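You operate a simulated robot arm through the tools that you are given. There is no shell and no other tool.

Carry out the task below with a simulated robot arm. There is one attempt and no reset: what you move stays moved.

## Task
Wipe the profile on the green mat, then clamp it in the vise.
Fine: all dust off with the blue wipe, put it back; fingers out of the jaws, wind till the window shows green. What is to be rubbed or washed off counts as gone when no trace of it is left.

Only the result counts: the job must be done as asked and must still hold three seconds after the hand-in. Knocking over, shifting, dropping, spilling or breaking anything else fails it.

## Robot
A 7-joint arm with a two-finger parallel gripper, fixed in place. Base frame: the origin is at the foot of the arm, x ahead of it, y to its left, z up; the work surface is at about z = 900. Readings come in mm, degrees, newtons and seconds.
Its first joint turns from -166.0 to 166.0 degrees. Payload 4.4 kg.
The tool frame sits at the grasp point between the pads (the TCP): z along the fingers, y along the line on which they close. The tips reach 23 mm beyond it. Largest opening 94 mm; finger width 38, thickness 10; the body of the gripper, 54 by 96 mm, starts 39 mm behind the TCP.
Orientation is that of the tool frame in the base frame, as a unit quaternion [x, y, z, w]. With the fingers straight down and closing along the base's y, the tool's x points along the base's -x, its y along +y and its z along -z.

## Interface
- The arm moves only by the tool servo_tool. Its argument "deltas" is a list of rows, each an object (a shift or turn left out is 0, a gripper value left out holds the last) with "delta_pos": the shift along the base's x, y, z in units of 200 mm (1.0 is 200 mm), a list of three; "rotation": the turn, a rotation vector about the base's x, y, z in units of 45 degrees (1.0 is 45 degrees), a list of three; "grip": the finger opening in m, from 0 to 0.094. In form: [{"delta_pos": [tx, ty, tz], "rotation": [ax, ay, az], "grip": grip}, ...]. A call has 1 to 20 rows; each row is the pose to reach, as a shift and turn from the pose commanded when the call began. A call with a number of a shift or a turn outside -1 to 1 is refused whole. A row lasts 0.2 s, in which the tool goes at most 50 mm and 8.6 degrees; a call with a longer step from one row to the next is refused whole, and so is a gripper value outside its range. A pose out of reach is approached as far as the arm can. The call stops where the force on the tool passes 70 N (or 10 N more than at its start, if that is more) or the arm is blocked; 0.2 s more then pass. Each finger travels about 72 mm/s and halts on what it meets, pressing with about 32 N; the grip force reading is that of the motor and also rises with nothing between the fingers. The clock runs only during rows and for 0.2 s after the last one: add rows that repeat a pose to give the fingers time. The reply holds the time, the measured pose of the TCP, the force on the tool along the base axes, the opening and the grip force, in the units named above and with some noise, with the torque about the TCP (base axes, N m) and any sound that the robot's microphone picked up, and new pictures: "pictures" is both (left out), scene, wrist or none.
- Cameras (640 x 400 px; columns grow to the right, rows downward): "scene" is fixed at [49.6, -497, 1692.8]; the picture's right is [0.50, -0.87, 0.00], its down [-0.57, -0.33, -0.75] and it looks along [0.65, 0.38, -0.66] (base axes); focal length 319 px, centre (320, 200). "wrist" rides on the gripper at [86, 16, -75] in the tool frame; the picture's right is [-0.18, 0.98, 0.00], its down [-0.58, -0.11, -0.81] and it looks along [-0.79, -0.15, 0.59] (tool axes); focal length 243 px, centre (320, 200). There is no depth. A picture from a camera that has moved, and an enlarged one, comes with that camera's place and axes in the base frame and with its lens. The place of the scene camera against the robot may be out by one fixed shift of up to 25 mm in any direction.
- inspect(camera, box): a new picture of the part [left, top, right, bottom] of that camera's present view, enlarged. The clock stands still meanwhile.
- finish_job(): hands the job in; it is judged then, once.

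Nothing tells you positions but the pictures and the camera data. Unless the task says otherwise, let go and move clear before handing in.

The tools are called after "Call:" as name(argument=value, ...) on one line, values as JSON. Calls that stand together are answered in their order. servo_tool: Moves the arm, as the interface text tells. Its arguments: {"type":"object","properties":{"deltas":{"type":"array","items":{"type":"object","properties":{"delta_pos":{"type":"array","items":{"type":"number"}},"rotation":{"type":"array","items":{"type":"number"}},"grip":{"type":"number"}}}},"pictures":{"type":"string","enum":["both","scene","wrist","none"]}},"required":["deltas"]} The other tools are called the same way: inspect (camera, box) takes an enlarged picture of a part of a camera's view; finish_job () hands the job in.

At the start:

```text
time_s: 0.0
tool_pos: [635.1, 424.2, 1204.6]
orientation: [-0.001, 1.0, 0.0, -0.002]
ft_force: [-0.4, 0.0, 0.1]
torque: [0.01, -0.01, -0.01]
finger_gap: 94.3
grasp_force: 0.0
```

scene: 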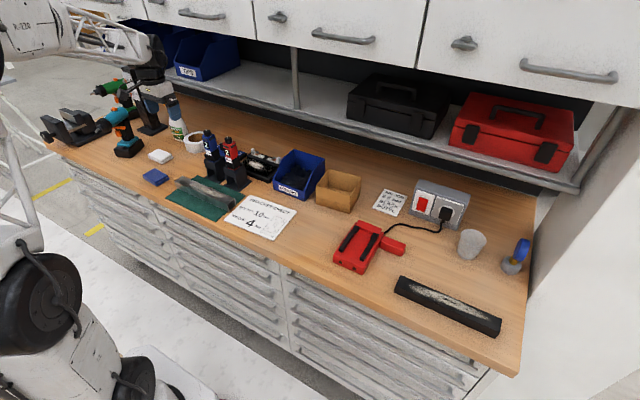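
wrist: 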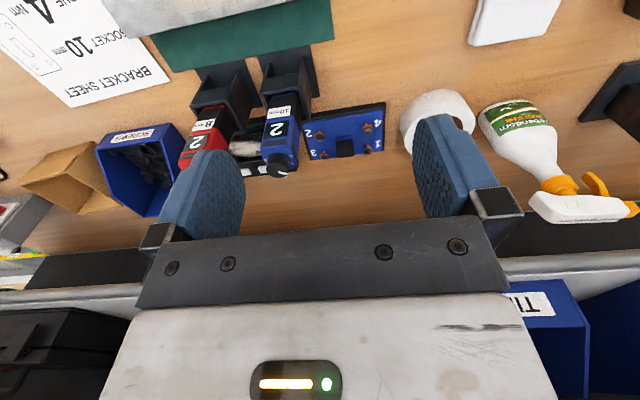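

I see a bench with a green mat carrying a grey profile, a blue wipe to its left, a white cloth or sponge, and a vise at the far left. I'll enlarge these areas before moving.

Call:
inspect(camera="scene", box=[130, 130, 290, 230])

Call:
inspect(camera="scene", box=[30, 70, 190, 170])

Call:
inspect(camera="scene", box=[320, 180, 540, 350])

Call:
inspect(camera="wrist", box=[0, 0, 640, 200])

```text
4.00 times, centred on (210, 180) of scene
camera zoom: at [49.6, -497.0, 1692.8], right [0.5, -0.87, 0.0], down [-0.57, -0.33, -0.75], along [0.65, 0.38, -0.66], focal length 1277 px, centre (760, 280)
```

zoom: 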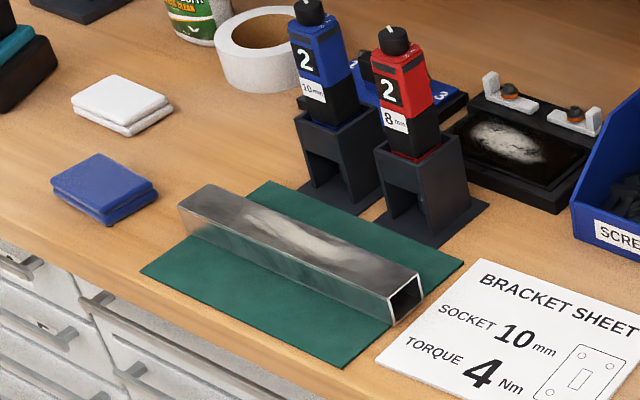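

```text
4.00 times, centred on (110, 120) of scene
camera zoom: at [49.6, -497.0, 1692.8], right [0.5, -0.87, 0.0], down [-0.57, -0.33, -0.75], along [0.65, 0.38, -0.66], focal length 1277 px, centre (1160, 520)
```

zoom: 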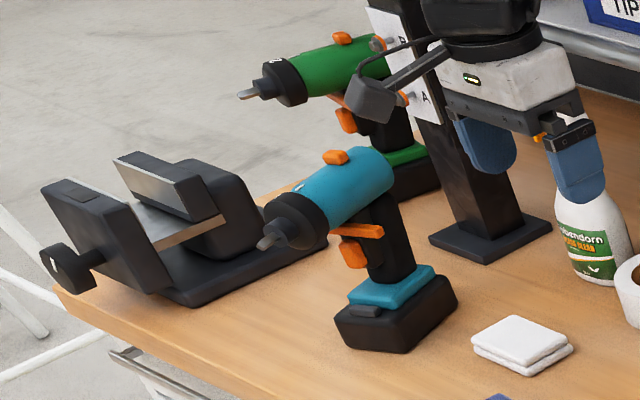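

```text
2.35 times, centred on (430, 265) of scene
camera zoom: at [49.6, -497.0, 1692.8], right [0.5, -0.87, 0.0], down [-0.57, -0.33, -0.75], along [0.65, 0.38, -0.66], focal length 751 px, centre (61, 47)
```

zoom: 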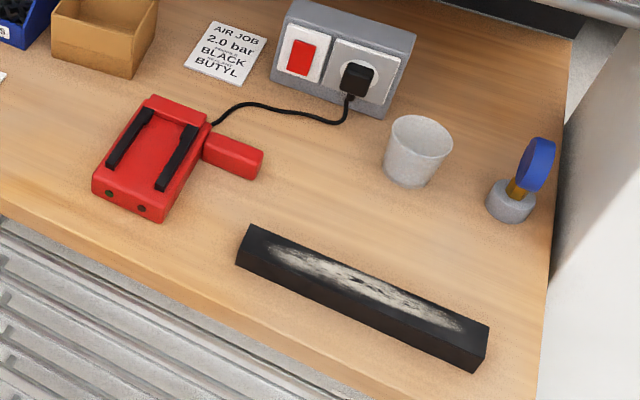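

```text
1.00 times, centred on (320, 100) of wrist (not enlarged: the box is as wide or as high as the picture)
camera zoom: at [549.5, 441.0, 1279.4], right [0.18, 0.98, 0.0], down [0.58, -0.11, 0.81], along [0.79, -0.15, -0.59], focal length 243 px, centre (320, 300)
```

zoom: 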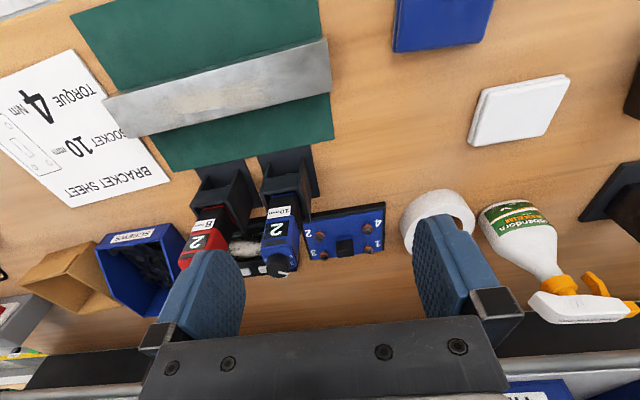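

The wipe looks to be at about (600, 550) and the profile along y from about 185 to 440 at x≈607. The vise seems far to the left, so I'll check the wider views first.

Call:
inspect(camera="scene", box=[0, 0, 2, 400])

Call:
inspect(camera="wrist", box=[638, 0, 640, 400])

Call:
inspect(camera="scene", box=[35, 90, 115, 150])

Call:
inspect(camera="scene", box=[240, 135, 400, 235])

```text
1.00 times, centred on (1, 200) of scene (not enlarged: the box is as wide or as high as the picture)
camera zoom: at [49.6, -497.0, 1692.8], right [0.5, -0.87, 0.0], down [-0.57, -0.33, -0.75], along [0.65, 0.38, -0.66], focal length 319 px, centre (639, 200)
```

zoom: 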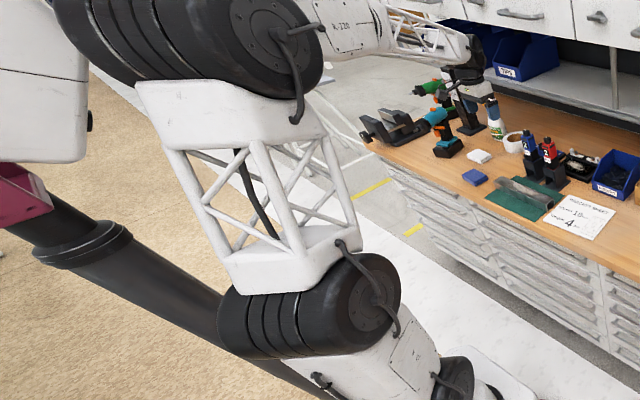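

```text
1.00 times, centred on (639, 200) of wrist (not enlarged: the box is as wide or as high as the picture)
camera zoom: at [549.5, 441.0, 1279.4], right [0.18, 0.98, 0.0], down [0.58, -0.11, 0.81], along [0.79, -0.15, -0.59], focal length 243 px, centre (1, 200)
```

zoom: 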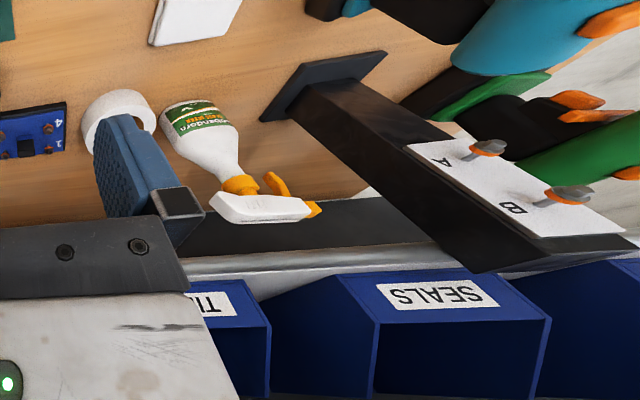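

```text
6.67 times, centred on (75, 120) of scene
camera zoom: at [49.6, -497.0, 1692.8], right [0.5, -0.87, 0.0], down [-0.57, -0.33, -0.75], along [0.65, 0.38, -0.66], focal length 2128 px, centre (1953, 733)
```

zoom: 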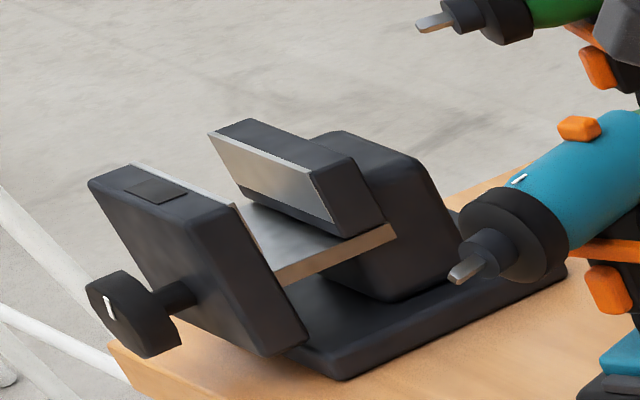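

```text
4.00 times, centred on (320, 185) of scene
camera zoom: at [49.6, -497.0, 1692.8], right [0.5, -0.87, 0.0], down [-0.57, -0.33, -0.75], along [0.65, 0.38, -0.66], focal length 1277 px, centre (320, 260)
```

zoom: 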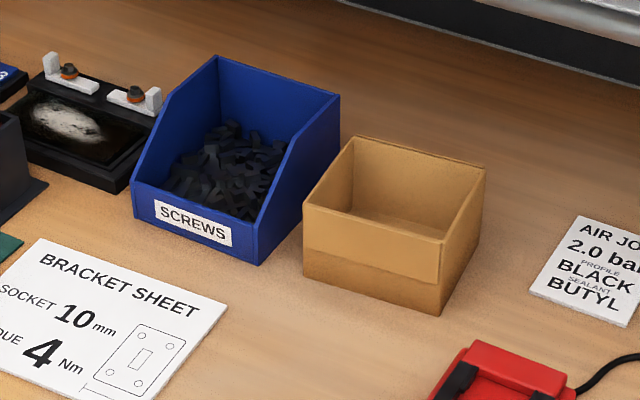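

The vise (with the window on its front jaw and a knob in front) is near the left end of the bench. I'll swing the arm left and high for a closer look from the wrist camera.

Call:
servo_tool(deltas=[{"delta_pos": [-0.1, 0.15, 0.05], "rotation": [0, 0, 0.125]}, {"delta_pos": [-0.2, 0.3, 0.1], "rotation": [0, 0, 0.25]}, {"delta_pos": [-0.3, 0.45, 0.15], "rotation": [0, 0, 0.375]}, {"delta_pos": [-0.4, 0.6, 0.2], "rotation": [0, 0, 0.5]}, {"delta_pos": [-0.5, 0.75, 0.25], "rotation": [0, 0, 0.625]}, {"delta_pos": [-0.6, 0.9, 0.3], "rotation": [0, 0, 0.75]}, {"delta_pos": [-0.7, 1.0, 0.3], "rotation": [0, 0, 0.875]}, {"delta_pos": [-0.7, 1.0, 0.3], "rotation": [0, 0, 1.0]}, {"delta_pos": [-0.7, 1.0, 0.3], "rotation": [0, 0, 1.0]}])

```text
time_s: 2.0
tool_pos: [495.4, 624.8, 1266.2]
orientation: [-0.383, 0.924, 0.0, 0.0]
ft_force: [0.5, -0.4, -0.6]
torque: [-0.01, 0.02, 0.02]
finger_gap: 94.0
grasp_force: 0.1
camera wrist: at [422.4, 575.6, 1340.2], right [-0.57, 0.82, 0.0], down [0.49, 0.33, 0.81], along [0.67, 0.46, -0.59], focal length 243 px, centre (320, 200)
```

scene: 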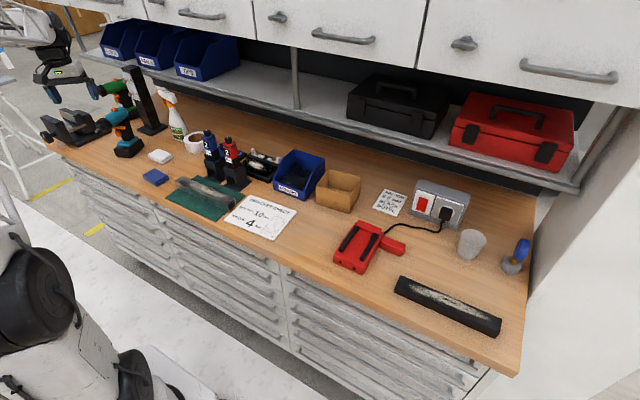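
wrist: 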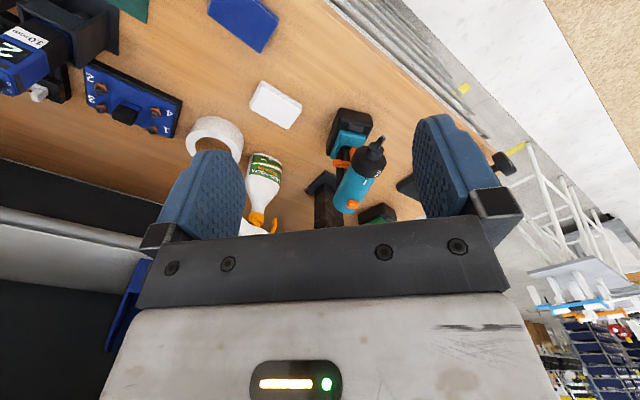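

From here the knob appears near (520, 1140), which is far to the left. I'll test how far the arm really reaches that way, staying high.

Call:
servo_tool(deltas=[{"delta_pos": [-0.05, 0.2, 0.05], "rotation": [0, 0, 0.125]}, {"delta_pos": [-0.1, 0.4, 0.1], "rotation": [0, 0, 0.25]}, {"delta_pos": [-0.15, 0.6, 0.1], "rotation": [0, 0, 0.375]}, {"delta_pos": [-0.2, 0.8, 0.1], "rotation": [0, 0, 0.5]}, {"delta_pos": [-0.2, 1.0, 0.1], "rotation": [0, 0, 0.625]}, {"delta_pos": [-0.2, 1.0, 0.1], "rotation": [0, 0, 0.75]}, {"delta_pos": [-0.2, 1.0, 0.1], "rotation": [0, 0, 0.75]}])

```text
time_s: 3.6
tool_pos: [455.6, 825.6, 1286.0]
orientation: [-0.635, 0.772, -0.001, 0.0]
ft_force: [-0.2, 0.2, 0.0]
torque: [-0.01, -0.01, -0.03]
finger_gap: 94.0
grasp_force: 0.1
camera wrist: at [423.4, 744.1, 1360.2], right [-0.93, 0.37, 0.0], down [0.22, 0.55, 0.81], along [0.3, 0.75, -0.59], focal length 243 px, centre (320, 200)
```

scene: 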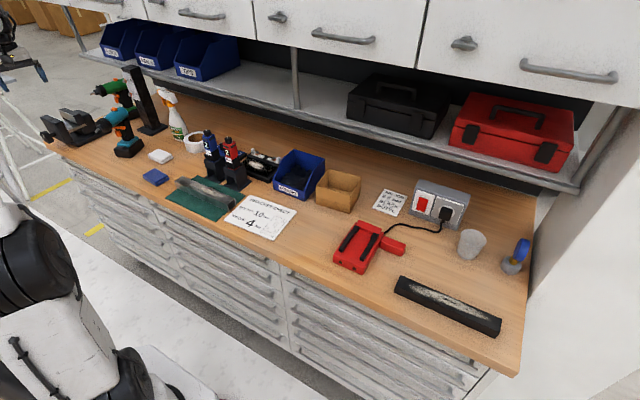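
wrist: 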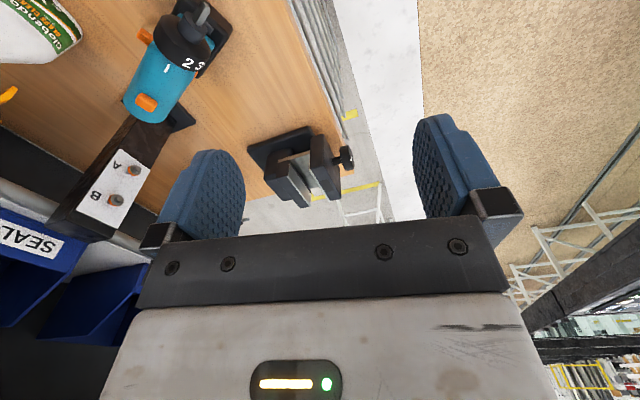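

The vise is now visible: knob near (512, 1125), jaws near (610, 1090). I'll enlarge it.

Call:
inspect(camera="wrist", box=[236, 115, 364, 215])

Call:
inspect(camera="wrist", box=[0, 0, 640, 2])

```text
4.00 times, centred on (300, 165) of wrist
camera zoom: at [423.4, 744.1, 1360.2], right [-0.93, 0.37, 0.0], down [0.22, 0.55, 0.81], along [0.3, 0.75, -0.59], focal length 970 px, centre (400, 340)
```

zoom: 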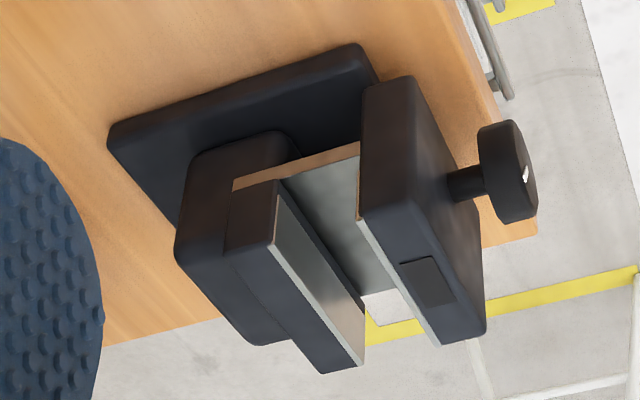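

```text
1.00 times, centred on (320, 1) of wrist (not enlarged: the box is as wide or as high as the picture)
camera zoom: at [423.4, 744.1, 1360.2], right [-0.93, 0.37, 0.0], down [0.22, 0.55, 0.81], along [0.3, 0.75, -0.59], focal length 243 px, centre (320, 399)
```

zoom: 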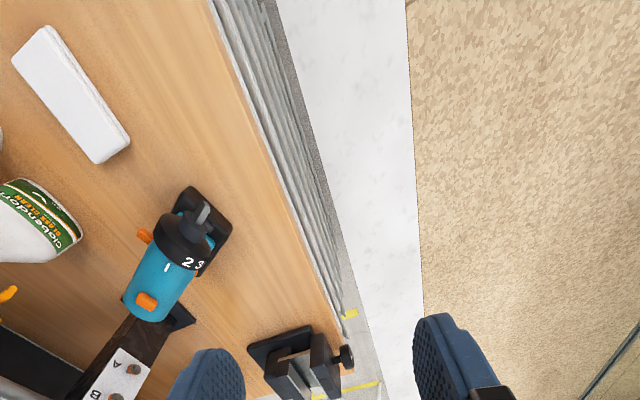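

The jaws run along y, roughly x 586–638 and y 1090–1215, with the knob facing the robot side and the window on top of the front jaw. Next I'll test reach with the tool tilted outward.

Call:
servo_tool(deltas=[{"delta_pos": [0, 0.17, 0], "rotation": [0.167, 0, 0]}, {"delta_pos": [0, 0.34, 0], "rotation": [0.333, 0, 0]}, {"delta_pos": [0, 0.5, 0], "rotation": [0.5, 0, 0]}, {"delta_pos": [0, 0.67, 0], "rotation": [0.667, 0, 0]}, {"delta_pos": [0, 0.84, 0], "rotation": [0.833, 0, 0]}, {"delta_pos": [0, 1.0, 0], "rotation": [1.0, 0, 0]}, {"delta_pos": [0, 1.0, 0], "rotation": [1.0, 0, 0]}, {"delta_pos": [0, 1.0, 0], "rotation": [1.0, 0, 0]}], pictures="wrist")

```text
time_s: 5.4
tool_pos: [453.8, 1023.0, 1285.2]
orientation: [-0.586, 0.714, 0.296, 0.242]
ft_force: [0.1, 0.7, -0.2]
torque: [-0.02, 0.01, 0.01]
finger_gap: 94.0
grasp_force: 0.0
camera wrist: at [422.1, 913.7, 1279.6], right [-0.93, 0.26, 0.26], down [0.22, -0.18, 0.96], along [0.3, 0.95, 0.11], focal length 243 px, centre (320, 200)
```

wrist: 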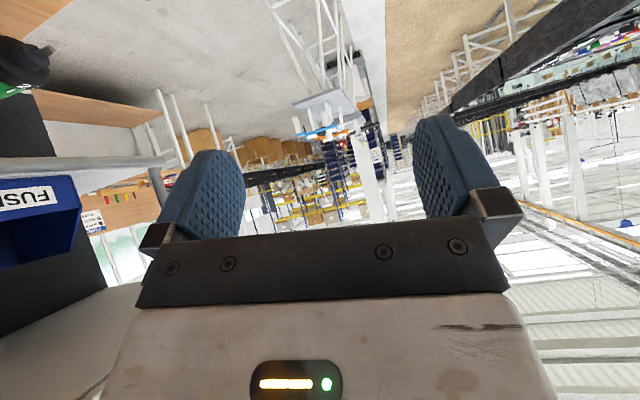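

The tilted tool reached a radius of about 1119 mm. I'll push further and lower to find the limit.

Call:
servo_tool(deltas=[{"delta_pos": [0.1, 0.15, -0.1]}, {"delta_pos": [0.2, 0.3, -0.2]}, {"delta_pos": [0.3, 0.45, -0.3]}, {"delta_pos": [0.3, 0.6, -0.4]}, {"delta_pos": [0.3, 0.6, -0.4]}], pictures="wrist")

```text
time_s: 6.6
tool_pos: [514.9, 1143.1, 1203.7]
orientation: [-0.587, 0.713, 0.297, 0.242]
ft_force: [1.0, 0.4, 0.6]
torque: [0.03, 0.04, -0.01]
finger_gap: 94.1
grasp_force: 0.0
camera wrist: at [483.4, 1033.2, 1198.2], right [-0.93, 0.26, 0.26], down [0.22, -0.18, 0.96], along [0.3, 0.95, 0.11], focal length 243 px, centre (320, 200)
```

wrist: 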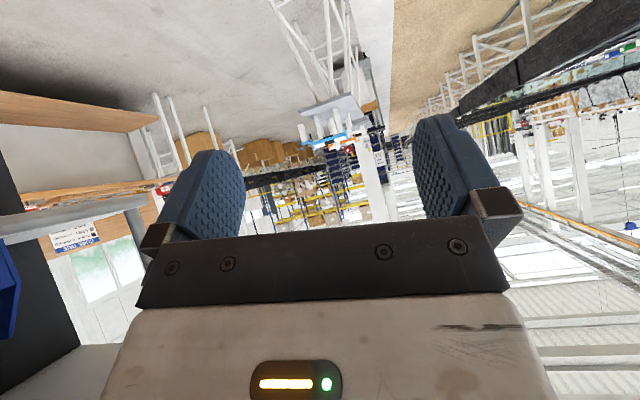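

The arm can reach the vise area when tilted. I'll now go back toward the wipe and mat for a close look, levelling the tool on the way.

Call:
servo_tool(deltas=[{"delta_pos": [-0.05, -0.2, 0.1], "rotation": [-0.15, 0, 0]}, {"delta_pos": [-0.1, -0.4, 0.2], "rotation": [-0.3, 0, 0]}, {"delta_pos": [-0.15, -0.6, 0.3], "rotation": [-0.45, 0, 0]}, {"delta_pos": [-0.2, -0.8, 0.4], "rotation": [-0.6, 0, 0]}, {"delta_pos": [-0.2, -1.0, 0.4], "rotation": [-0.8, 0, 0]}, {"delta_pos": [-0.2, -1.0, 0.4], "rotation": [-1.0, 0, 0]}], pictures="none")

Call:
servo_tool(deltas=[{"delta_pos": [0, -0.22, 0], "rotation": [0, 0, 0.05]}, {"delta_pos": [0, -0.44, 0], "rotation": [0, 0, 0.1]}, {"delta_pos": [0, -0.66, -0.05], "rotation": [0, 0, 0.15]}, {"delta_pos": [0, -0.88, -0.1], "rotation": [0, 0, 0.2]}, {"delta_pos": [0.05, -1.0, -0.2], "rotation": [0, 0, 0.25]}, {"delta_pos": [0.1, -1.0, -0.2], "rotation": [0, 0, 0.25]}], pictures="none")

Call:
servo_tool(deltas=[{"delta_pos": [0.1, -0.2, -0.05]}, {"delta_pos": [0.2, -0.4, -0.1]}, {"delta_pos": [0.2, -0.6, -0.2]}, {"delta_pos": [0.2, -0.8, -0.3]}, {"delta_pos": [0.2, -1.0, -0.35]}, {"delta_pos": [0.2, -1.0, -0.4]}], pictures="wrist")

```text
refused: row 5 steps farther than a row can; nothing moved
```

```text
time_s: 8.0
tool_pos: [537.0, 944.7, 1165.4]
orientation: [-0.653, 0.653, 0.318, 0.213]
ft_force: [-0.7, 0.0, -0.3]
torque: [0.02, 0.03, -0.03]
finger_gap: 94.1
grasp_force: 0.0
```

```text
time_s: 9.1
tool_pos: [576.6, 785.2, 1123.2]
orientation: [0.654, -0.649, -0.319, -0.223]
ft_force: [-2.9, 1.2, 0.5]
torque: [0.04, 0.08, 0.08]
finger_gap: 92.8
grasp_force: 0.0
stopped in row 5: the force on the tool passed its limit at 91 N (the readings are from after the stop); the commanded pose is now the measured one
camera wrist: at [565.8, 671.8, 1115.4], right [-0.97, 0.07, 0.25], down [0.24, -0.15, 0.96], along [0.11, 0.99, 0.13], focal length 243 px, centre (320, 200)
```

wrist: 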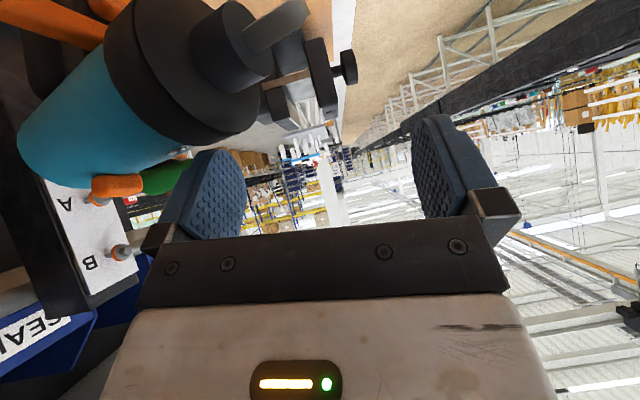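

My first call was refused, so the later moves ran tilted and touched something, probably the blue drill. I'll check the scene before doing anything else.

Call:
inspect(camera="scene", box=[30, 70, 190, 170])

Call:
inspect(camera="wrist", box=[0, 0, 320, 200])

```text
4.00 times, centred on (110, 120) of scene
camera zoom: at [49.6, -497.0, 1692.8], right [0.5, -0.87, 0.0], down [-0.57, -0.33, -0.75], along [0.65, 0.38, -0.66], focal length 1277 px, centre (1160, 520)
```

zoom: 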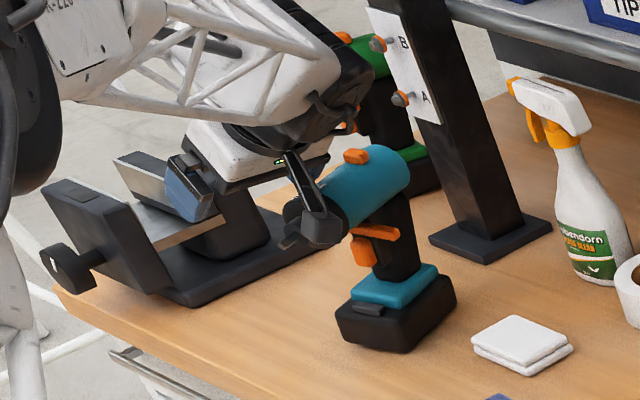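

```text
2.00 times, centred on (160, 100) of wrist
camera zoom: at [565.8, 671.8, 1115.4], right [-0.97, 0.07, 0.25], down [0.24, -0.15, 0.96], along [0.11, 0.99, 0.13], focal length 485 px, centre (640, 400)
```

zoom: 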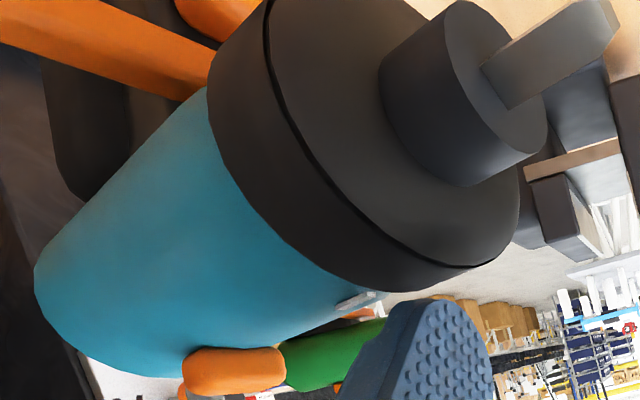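

The drill's upper part seems slightly displaced while its battery foot is in place, so it may be leaning on my gripper. I'll back out slowly along the way I came and watch.

Call:
servo_tool(deltas=[{"delta_pos": [0, 0.015, 0.007]}, {"delta_pos": [0, 0.03, 0.014]}, {"delta_pos": [0, 0.045, 0.021]}, {"delta_pos": [0, 0.06, 0.028]}, {"delta_pos": [0, 0.06, 0.028]}], pictures="both")

Call:
inspect(camera="scene", box=[80, 80, 160, 160])

```text
time_s: 10.2
tool_pos: [576.7, 798.3, 1130.8]
orientation: [0.654, -0.649, -0.318, -0.223]
ft_force: [0.1, 0.4, -0.8]
torque: [-0.03, 0.0, -0.02]
finger_gap: 94.0
grasp_force: 0.0
camera wrist: at [565.5, 683.8, 1121.3], right [-0.97, 0.07, 0.25], down [0.24, -0.15, 0.96], along [0.11, 0.99, 0.13], focal length 243 px, centre (320, 200)
```

scene: 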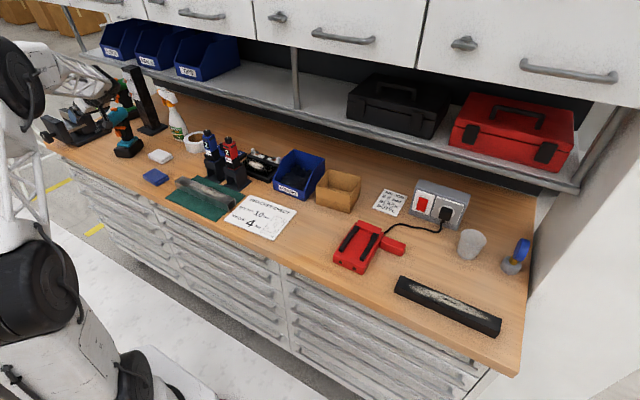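
wrist: 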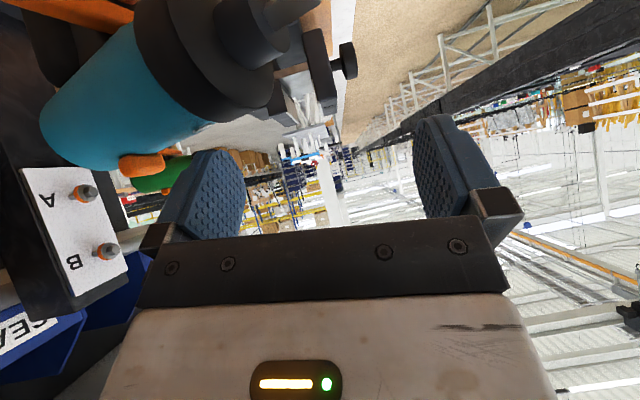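

```text
5.00 times, centred on (120, 120) of scene
camera zoom: at [49.6, -497.0, 1692.8], right [0.5, -0.87, 0.0], down [-0.57, -0.33, -0.75], along [0.65, 0.38, -0.66], focal length 1596 px, centre (1320, 600)
```

zoom: 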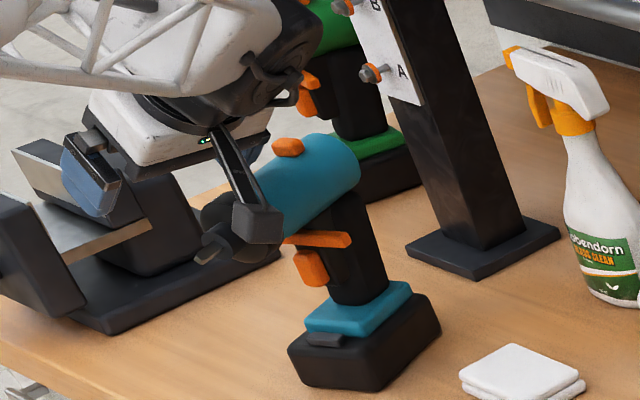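

The drill has settled back to its original pose. I'll rise straight up away from it and level the tool.

Call:
servo_tool(deltas=[{"delta_pos": [-0.02, 0.03, 0.05]}, {"delta_pos": [-0.1, 0.06, 0.15]}, {"delta_pos": [-0.2, 0.06, 0.3]}, {"delta_pos": [-0.3, 0.06, 0.5]}, {"delta_pos": [-0.4, 0.06, 0.7]}, {"delta_pos": [-0.5, 0.06, 0.85]}, {"delta_pos": [-0.5, 0.06, 0.85]}], pictures="both")

Call:
inspect(camera="scene", box=[30, 70, 190, 170])

```text
time_s: 11.8
tool_pos: [476.2, 809.2, 1298.3]
orientation: [0.654, -0.649, -0.319, -0.223]
ft_force: [-0.4, -0.6, -0.8]
torque: [-0.01, 0.02, 0.01]
finger_gap: 94.0
grasp_force: 0.0
camera wrist: at [465.6, 695.9, 1290.4], right [-0.97, 0.07, 0.25], down [0.24, -0.15, 0.96], along [0.11, 0.99, 0.13], focal length 243 px, centre (320, 200)
```

scene: 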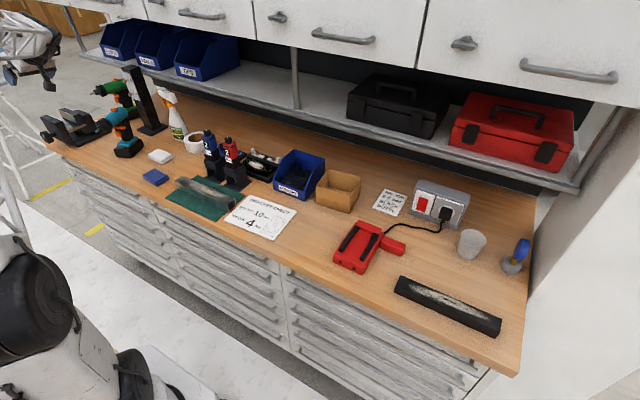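
wrist: 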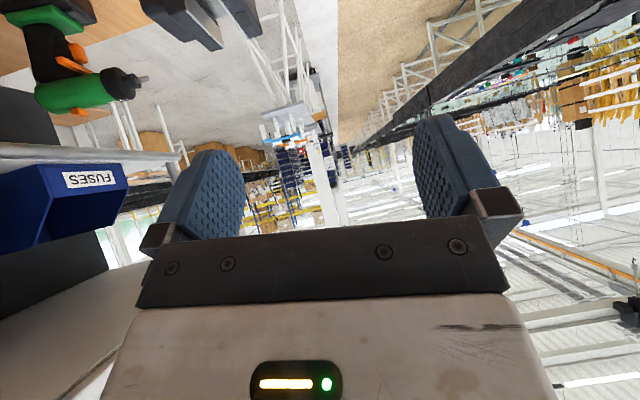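

```text
4.00 times, centred on (110, 120) of scene
camera zoom: at [49.6, -497.0, 1692.8], right [0.5, -0.87, 0.0], down [-0.57, -0.33, -0.75], along [0.65, 0.38, -0.66], focal length 1277 px, centre (1160, 520)
```

zoom: 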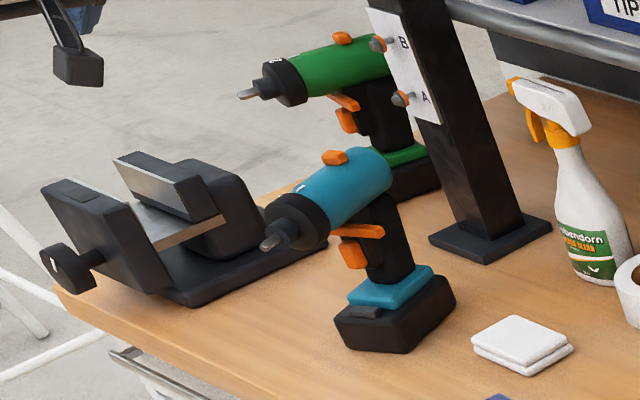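

The drill matches its original picture. Now I'll level the tool properly (45° back) while staying in the clear air.

Call:
servo_tool(deltas=[{"delta_pos": [0, -0.1, 0], "rotation": [-0.163, -0.0325, 0]}, {"delta_pos": [0, -0.2, 0], "rotation": [-0.327, -0.065, 0]}, {"delta_pos": [0, -0.3, 0], "rotation": [-0.49, -0.0975, 0]}, {"delta_pos": [0, -0.4, 0], "rotation": [-0.654, -0.13, 0]}, {"delta_pos": [0, -0.5, 0], "rotation": [-0.817, -0.1625, 0]}, {"delta_pos": [0, -0.6, 0], "rotation": [-0.981, -0.195, 0]}, {"delta_pos": [0, -0.8, 0], "rotation": [-0.981, -0.195, 0]}, {"delta_pos": [0, -1.0, 0], "rotation": [-0.981, -0.195, 0]}, {"delta_pos": [0, -1.0, 0], "rotation": [-0.981, -0.195, 0]}], pictures="wrist")

```text
time_s: 13.8
tool_pos: [476.1, 609.6, 1298.4]
orientation: [0.713, -0.702, -0.001, -0.01]
ft_force: [0.4, 0.5, 0.3]
torque: [-0.02, -0.03, 0.04]
finger_gap: 94.0
grasp_force: 0.0
camera wrist: at [460.5, 521.9, 1371.6], right [-0.99, 0.17, -0.01], down [0.09, 0.57, 0.82], along [0.14, 0.8, -0.58], focal length 243 px, centre (320, 200)
```

wrist: 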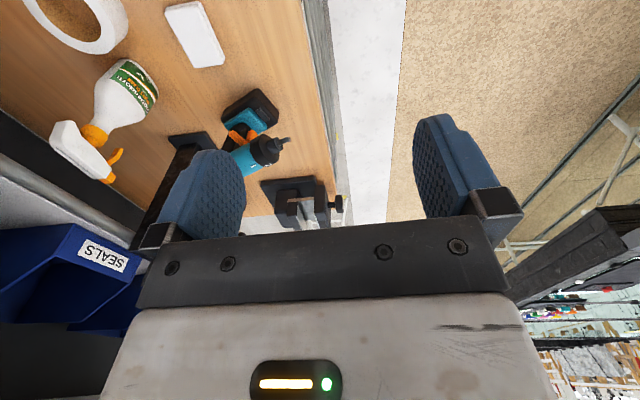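

Level again. I'll carry on toward the mat, undoing the yaw, to look at the dust and the wipe from closer.

Call:
servo_tool(deltas=[{"delta_pos": [0, -0.2, 0], "rotation": [0, 0, -0.167]}, {"delta_pos": [0, -0.4, 0], "rotation": [0, 0, -0.333]}, {"delta_pos": [0, -0.6, 0], "rotation": [0, 0, -0.5]}, {"delta_pos": [0, -0.8, -0.05], "rotation": [0, 0, -0.667]}, {"delta_pos": [0, -1.0, -0.1], "rotation": [0, 0, -0.833]}, {"delta_pos": [0, -1.0, -0.2], "rotation": [0, 0, -1.0]}, {"delta_pos": [0, -1.0, -0.2], "rotation": [0, 0, -1.0]}], pictures="none")

```text
time_s: 15.4
tool_pos: [477.1, 410.0, 1258.1]
orientation: [-0.388, 0.921, -0.002, 0.011]
ft_force: [-0.4, 0.0, 0.0]
torque: [0.03, 0.01, 0.0]
finger_gap: 93.9
grasp_force: 0.1
```

Call:
servo_tool(deltas=[{"delta_pos": [-0.05, -0.05, 0], "rotation": [0, 0, -0.167]}, {"delta_pos": [-0.1, -0.1, -0.1], "rotation": [0, 0, -0.333]}, {"delta_pos": [-0.15, -0.15, -0.2], "rotation": [0, 0, -0.5]}, {"delta_pos": [-0.2, -0.2, -0.3], "rotation": [0, 0, -0.667]}, {"delta_pos": [-0.25, -0.25, -0.4], "rotation": [0, 0, -0.833]}, {"delta_pos": [-0.25, -0.3, -0.5], "rotation": [0, 0, -1.0]}, {"delta_pos": [-0.25, -0.3, -0.5], "rotation": [0, 0, -1.0]}], pictures="wrist")

```text
time_s: 17.1
tool_pos: [424.9, 349.4, 1157.8]
orientation: [-0.006, 1.0, -0.006, 0.01]
ft_force: [0.0, -0.3, 0.3]
torque: [-0.01, 0.0, 0.03]
finger_gap: 93.9
grasp_force: 0.0
camera wrist: at [337.2, 364.9, 1230.7], right [0.17, 0.99, -0.01], down [0.57, -0.09, 0.82], along [0.8, -0.14, -0.58], focal length 243 px, centre (320, 200)
```

wrist: 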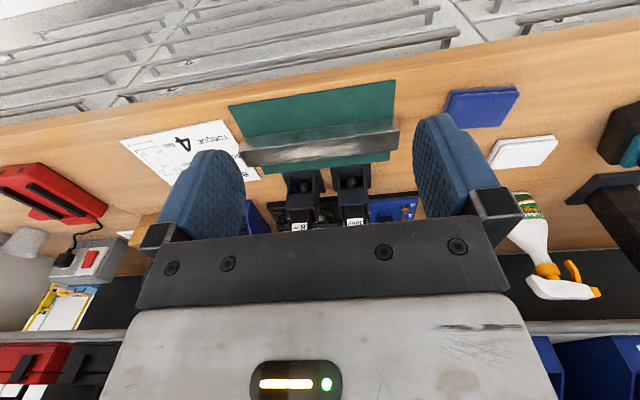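

Call:
inspect(camera="wrist", box=[230, 75, 410, 195])

Call:
inspect(camera="wrist", box=[430, 70, 590, 170])

```text
3.33 times, centred on (320, 135) of wrist
camera zoom: at [337.2, 364.9, 1230.7], right [0.17, 0.99, -0.01], down [0.57, -0.09, 0.82], along [0.8, -0.14, -0.58], focal length 809 px, centre (320, 417)
```

zoom: 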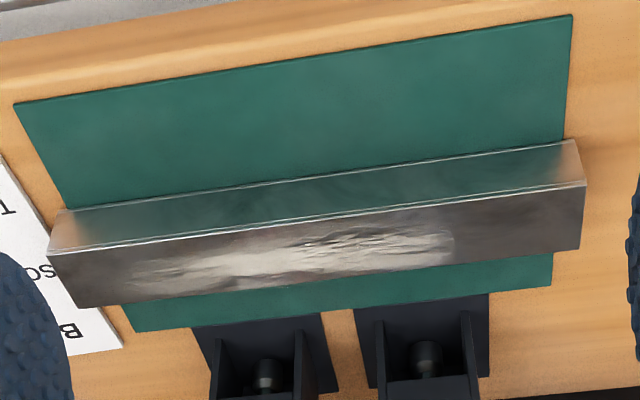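

```text
4.00 times, centred on (510, 120) of wrist
camera zoom: at [337.2, 364.9, 1230.7], right [0.17, 0.99, -0.01], down [0.57, -0.09, 0.82], along [0.8, -0.14, -0.58], focal length 970 px, centre (-440, 520)
```

zoom: 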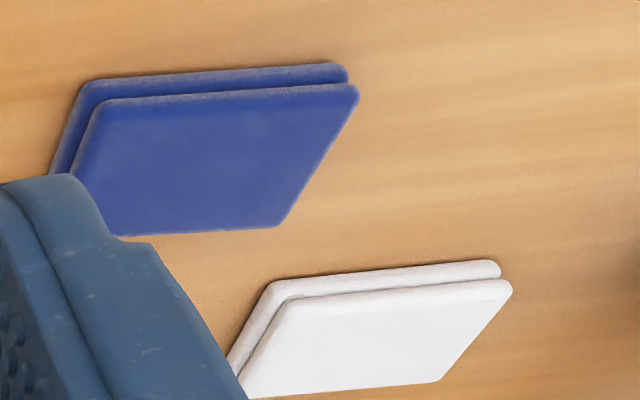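

Dust lies on the top face only, as far as I can see here. The profile spans roughly x 590–628, y 181–443, top near z 931; the wipe is about 63×83 mm at (585, 556). I'll try the flipped yaw (-90°) so the camera ends up on top when the tool tilts outward later.

Call:
servo_tool(deltas=[{"delta_pos": [0.15, 0.1, 0], "rotation": [0.015, 0.0255, -0.167]}, {"delta_pos": [0.3, 0.2, 0], "rotation": [0.015, 0.0255, -0.333]}, {"delta_pos": [0.45, 0.3, 0], "rotation": [0.015, 0.0255, -0.5]}, {"delta_pos": [0.6, 0.4, 0], "rotation": [0.015, 0.0255, -0.667]}, {"delta_pos": [0.75, 0.5, 0], "rotation": [0.015, 0.0255, -0.833]}, {"delta_pos": [0.875, 0.65, 0], "rotation": [0.015, 0.0255, -1.0]}, {"delta_pos": [0.875, 0.65, 0], "rotation": [0.015, 0.0255, -1.0]}], pictures="none")

```text
time_s: 18.6
tool_pos: [603.1, 478.3, 1160.2]
orientation: [0.378, 0.926, -0.002, -0.004]
ft_force: [0.5, 0.6, -0.2]
torque: [0.04, 0.03, 0.0]
finger_gap: 94.1
grasp_force: 0.1
```

Call:
servo_tool(deltas=[{"delta_pos": [0, 0, 0], "rotation": [0, 0, -0.167]}, {"delta_pos": [0, 0, 0], "rotation": [0, 0, -0.333]}, {"delta_pos": [0, 0, 0], "rotation": [0, 0, -0.5]}, {"delta_pos": [0, 0, 0], "rotation": [0, 0, -0.667]}, {"delta_pos": [0, 0, 0], "rotation": [0, 0, -0.833]}, {"delta_pos": [0, 0, 0], "rotation": [0, 0, -1.0]}, {"delta_pos": [0, 0, 0], "rotation": [0, 0, -1.0]}], pictures="wrist")

```text
time_s: 20.2
tool_pos: [601.9, 480.1, 1159.3]
orientation: [0.703, 0.711, 0.0, -0.004]
ft_force: [-0.3, -0.3, 0.4]
torque: [0.02, 0.0, -0.05]
finger_gap: 94.3
grasp_force: 0.1
camera wrist: at [617.3, 566.1, 1233.8], right [0.99, -0.17, -0.01], down [-0.1, -0.59, 0.8], along [-0.14, -0.79, -0.59], focal length 243 px, centre (320, 200)
```

wrist: 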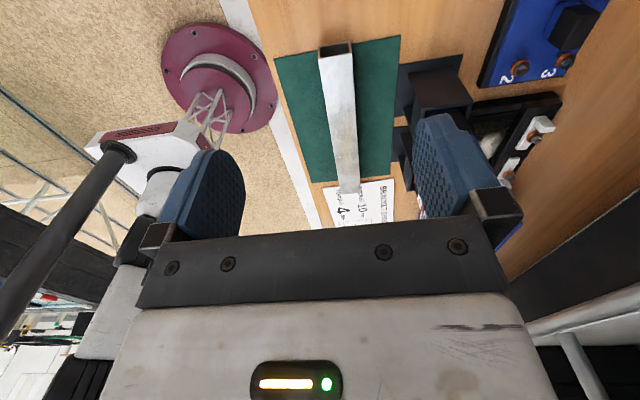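

The flipped yaw works. I'll zoom in on the profile and, using the wide trick, look down toward the wipe.

Call:
inspect(camera="wrist", box=[260, 25, 420, 195])

Call:
inspect(camera="wrist", box=[0, 0, 640, 2])

```text
2.35 times, centred on (340, 110) of wrist
camera zoom: at [617.3, 566.1, 1233.8], right [0.99, -0.17, -0.01], down [-0.1, -0.59, 0.8], along [-0.14, -0.79, -0.59], focal length 571 px, centre (273, 412)
```

zoom: 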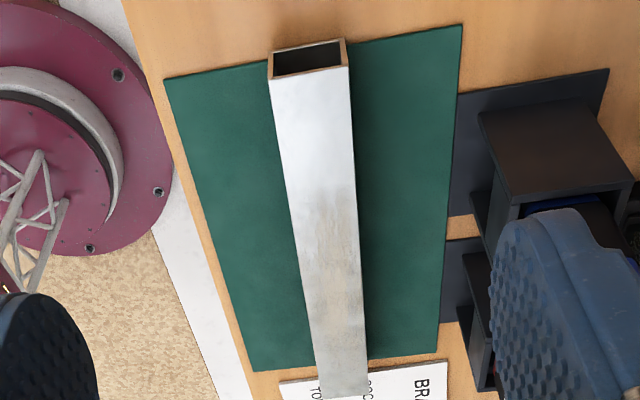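

```text
1.00 times, centred on (320, 1) of wrist (not enlarged: the box is as wide or as high as the picture)
camera zoom: at [617.3, 566.1, 1233.8], right [0.99, -0.17, -0.01], down [-0.1, -0.59, 0.8], along [-0.14, -0.79, -0.59], focal length 243 px, centre (320, 399)
```

zoom: 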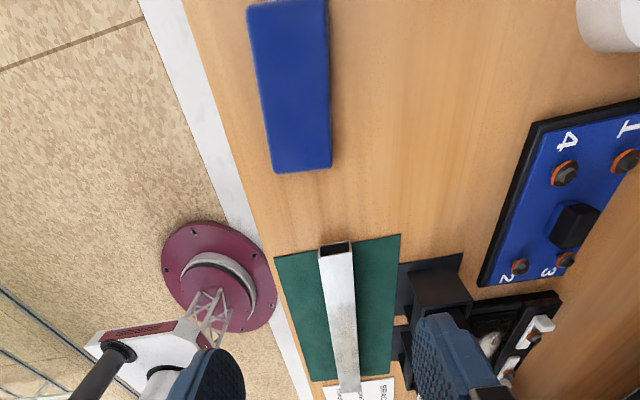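

The tube is about 40×30 mm, x 592–631, y 177–439, top at z≈931. The wipe's corners give a centre near (593, 556) with a yaw of about -6°. I'll hover above it to check alignment.

Call:
servo_tool(deltas=[{"delta_pos": [-0.01, 0.1, -0.2], "rotation": [0, 0, -0.05]}, {"delta_pos": [-0.02, 0.2, -0.4], "rotation": [0, 0, -0.1]}, {"delta_pos": [-0.04, 0.3, -0.6], "rotation": [0, 0, -0.138]}, {"delta_pos": [-0.045, 0.375, -0.8], "rotation": [0, 0, -0.138]}, {"delta_pos": [-0.045, 0.375, -0.8], "rotation": [0, 0, -0.138]}], pictures="both")

```text
time_s: 21.4
tool_pos: [591.1, 555.8, 999.6]
orientation: [0.74, 0.673, 0.0, -0.005]
ft_force: [-0.2, 0.2, -0.3]
torque: [-0.01, 0.05, 0.0]
finger_gap: 93.9
grasp_force: 0.0
camera wrist: at [617.1, 640.0, 1072.9], right [0.96, -0.28, -0.01], down [-0.16, -0.57, 0.8], along [-0.23, -0.77, -0.59], focal length 243 px, centre (320, 200)
```

scene: 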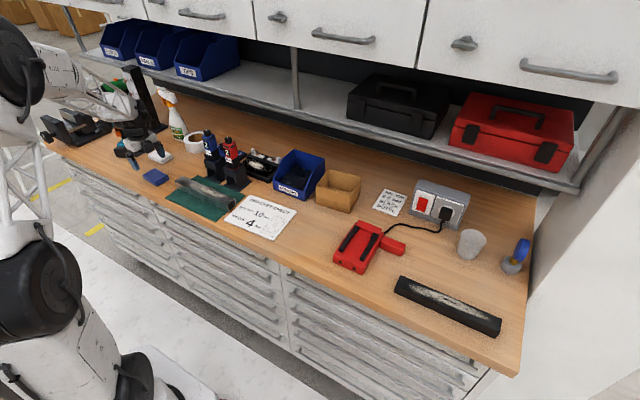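
wrist: 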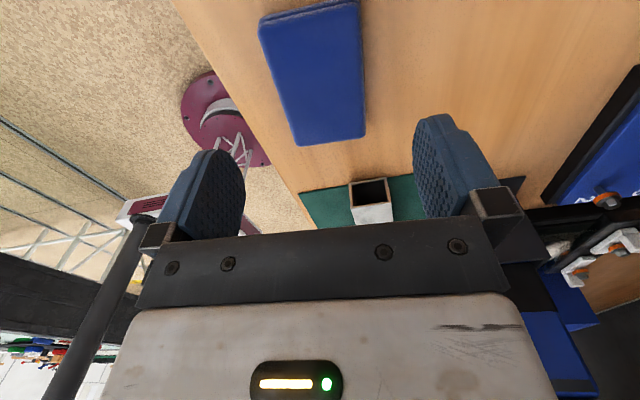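

Call:
inspect(camera="wrist", box=[240, -20, 400, 80])

Call:
inspect(camera="scene", box=[130, 155, 190, 195])

```text
refused: -20 is not a number from 0 to 400
```

```text
10.00 times, centred on (160, 175) of scene
camera zoom: at [49.6, -497.0, 1692.8], right [0.5, -0.87, 0.0], down [-0.57, -0.33, -0.75], along [0.65, 0.38, -0.66], focal length 3193 px, centre (1920, 450)
```

zoom: 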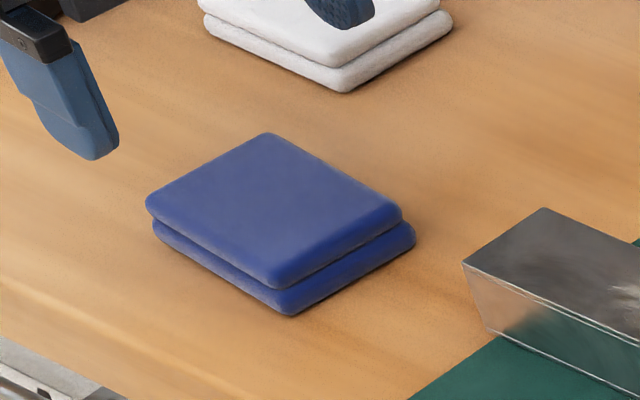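

The wipe is about 20 mm thick, centred near (593, 557), and well between the fingers. I'll go down so the tips stop about 6 mm above the bench and close.

Call:
servo_tool(deltas=[{"delta_pos": [0.01, 0.007, -0.12]}, {"delta_pos": [0.01, 0.007, -0.24]}, {"delta_pos": [0.01, 0.007, -0.32]}, {"delta_pos": [0.01, 0.007, -0.353]}, {"delta_pos": [0.01, 0.007, -0.353], "grip": 0.094}, {"delta_pos": [0.01, 0.007, -0.353], "grip": 0.045}, {"delta_pos": [0.01, 0.007, -0.353], "grip": 0.045}, {"delta_pos": [0.01, 0.007, -0.353], "grip": 0.045}], pictures="both")

```text
time_s: 23.2
tool_pos: [594.3, 555.4, 928.1]
orientation: [0.74, 0.673, -0.001, -0.004]
ft_force: [0.6, -1.0, -0.7]
torque: [0.01, 0.03, -0.02]
finger_gap: 58.7
grasp_force: 32.2
camera wrist: at [618.9, 640.8, 1002.4], right [0.96, -0.28, -0.01], down [-0.16, -0.57, 0.8], along [-0.23, -0.77, -0.59], focal length 243 px, centre (320, 200)
```

scene: 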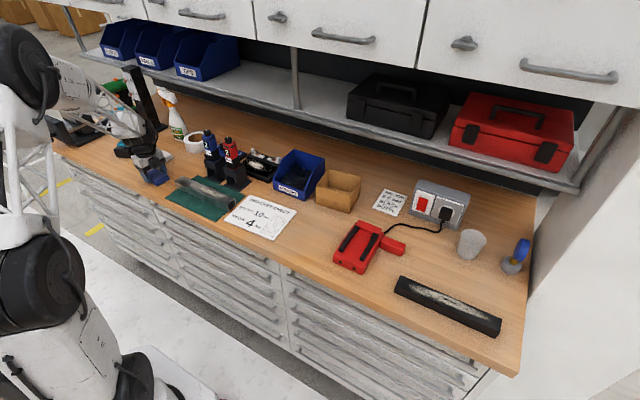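
wrist: 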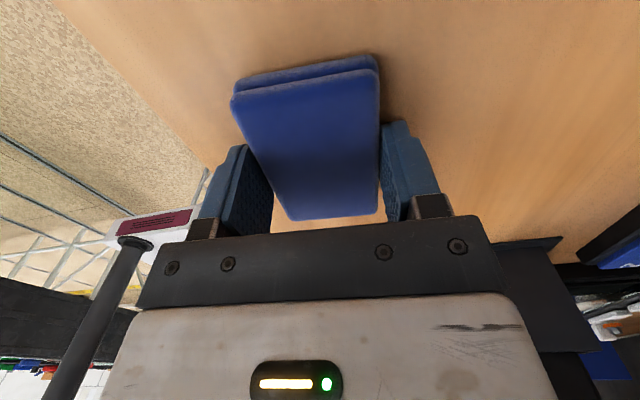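

The wipe is gripped (58.7 mm, 32 N). I'll lift it, square it to the tube, and hover over the +y end of the tube.

Call:
servo_tool(deltas=[{"delta_pos": [0, 0, 0.2]}, {"delta_pos": [0.02, -0.1, 0.35], "rotation": [0, 0, 0.06]}, {"delta_pos": [0.05, -0.3, 0.35], "rotation": [0, 0, 0.122]}, {"delta_pos": [0.086, -0.5, 0.35], "rotation": [0, 0, 0.122]}, {"delta_pos": [0.086, -0.7, 0.33], "rotation": [0, 0, 0.122]}, {"delta_pos": [0.086, -0.777, 0.28], "rotation": [0, 0, 0.122]}, {"delta_pos": [0.086, -0.777, 0.25], "rotation": [0, 0, 0.122]}], pictures="both")

Call:
inspect(camera="scene", box=[160, 150, 260, 215])

```text
time_s: 24.9
tool_pos: [610.4, 400.1, 978.8]
orientation: [0.707, 0.708, -0.001, -0.004]
ft_force: [-0.3, -0.3, -0.2]
torque: [0.01, -0.05, -0.02]
finger_gap: 58.6
grasp_force: 31.6
camera wrist: at [627.6, 487.3, 1053.9], right [0.98, -0.18, -0.01], down [-0.1, -0.59, 0.8], along [-0.15, -0.79, -0.59], focal length 243 px, centre (320, 200)
```

scene: 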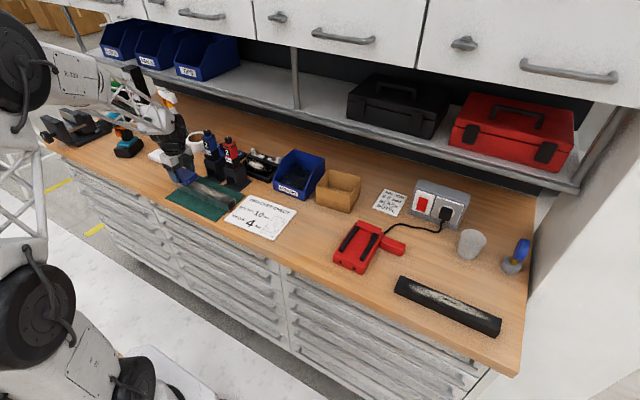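
wrist: 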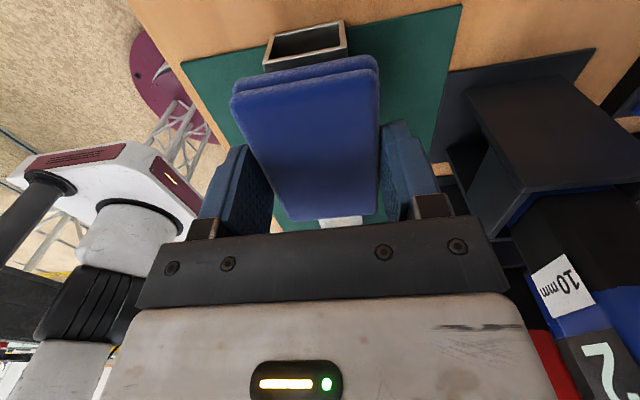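

```text
6.15 times, centred on (210, 182) of scene
camera zoom: at [49.6, -497.0, 1692.8], right [0.5, -0.87, 0.0], down [-0.57, -0.33, -0.75], along [0.65, 0.38, -0.66], focal length 1965 px, centre (997, 308)
```

zoom: 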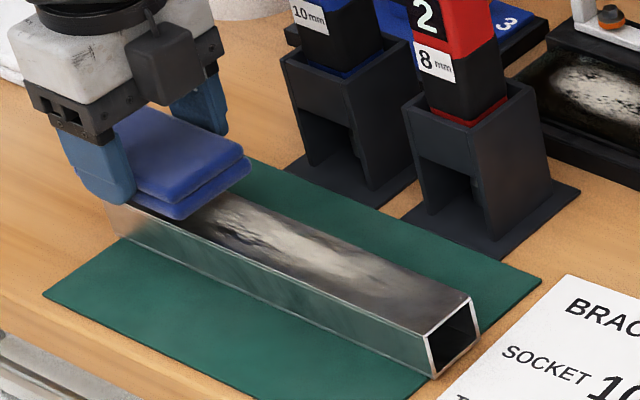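

The wipe hangs above the tube's end, with dust visible over the middle and right part of the top. I'll lower it gently to feel the contact.

Call:
servo_tool(deltas=[{"delta_pos": [0, 0, -0.02]}, {"delta_pos": [0, 0, -0.04]}, {"delta_pos": [0, 0, -0.055]}, {"delta_pos": [0, 0, -0.065]}], pictures="none")

```text
time_s: 25.9
tool_pos: [611.3, 400.3, 966.4]
orientation: [0.706, 0.708, 0.0, -0.004]
ft_force: [-0.1, 0.7, 0.9]
torque: [0.02, -0.01, 0.01]
finger_gap: 58.7
grasp_force: 31.8
```

Call:
servo_tool(deltas=[{"delta_pos": [0, 0, -0.005]}, {"delta_pos": [0, 0, -0.01]}, {"delta_pos": [0, 0, -0.015]}], pictures="none")

```text
time_s: 26.6
tool_pos: [611.6, 400.0, 965.8]
orientation: [0.706, 0.708, 0.001, -0.004]
ft_force: [-1.4, -3.5, 25.2]
torque: [-0.39, 0.11, -0.01]
finger_gap: 58.6
grasp_force: 31.9
```

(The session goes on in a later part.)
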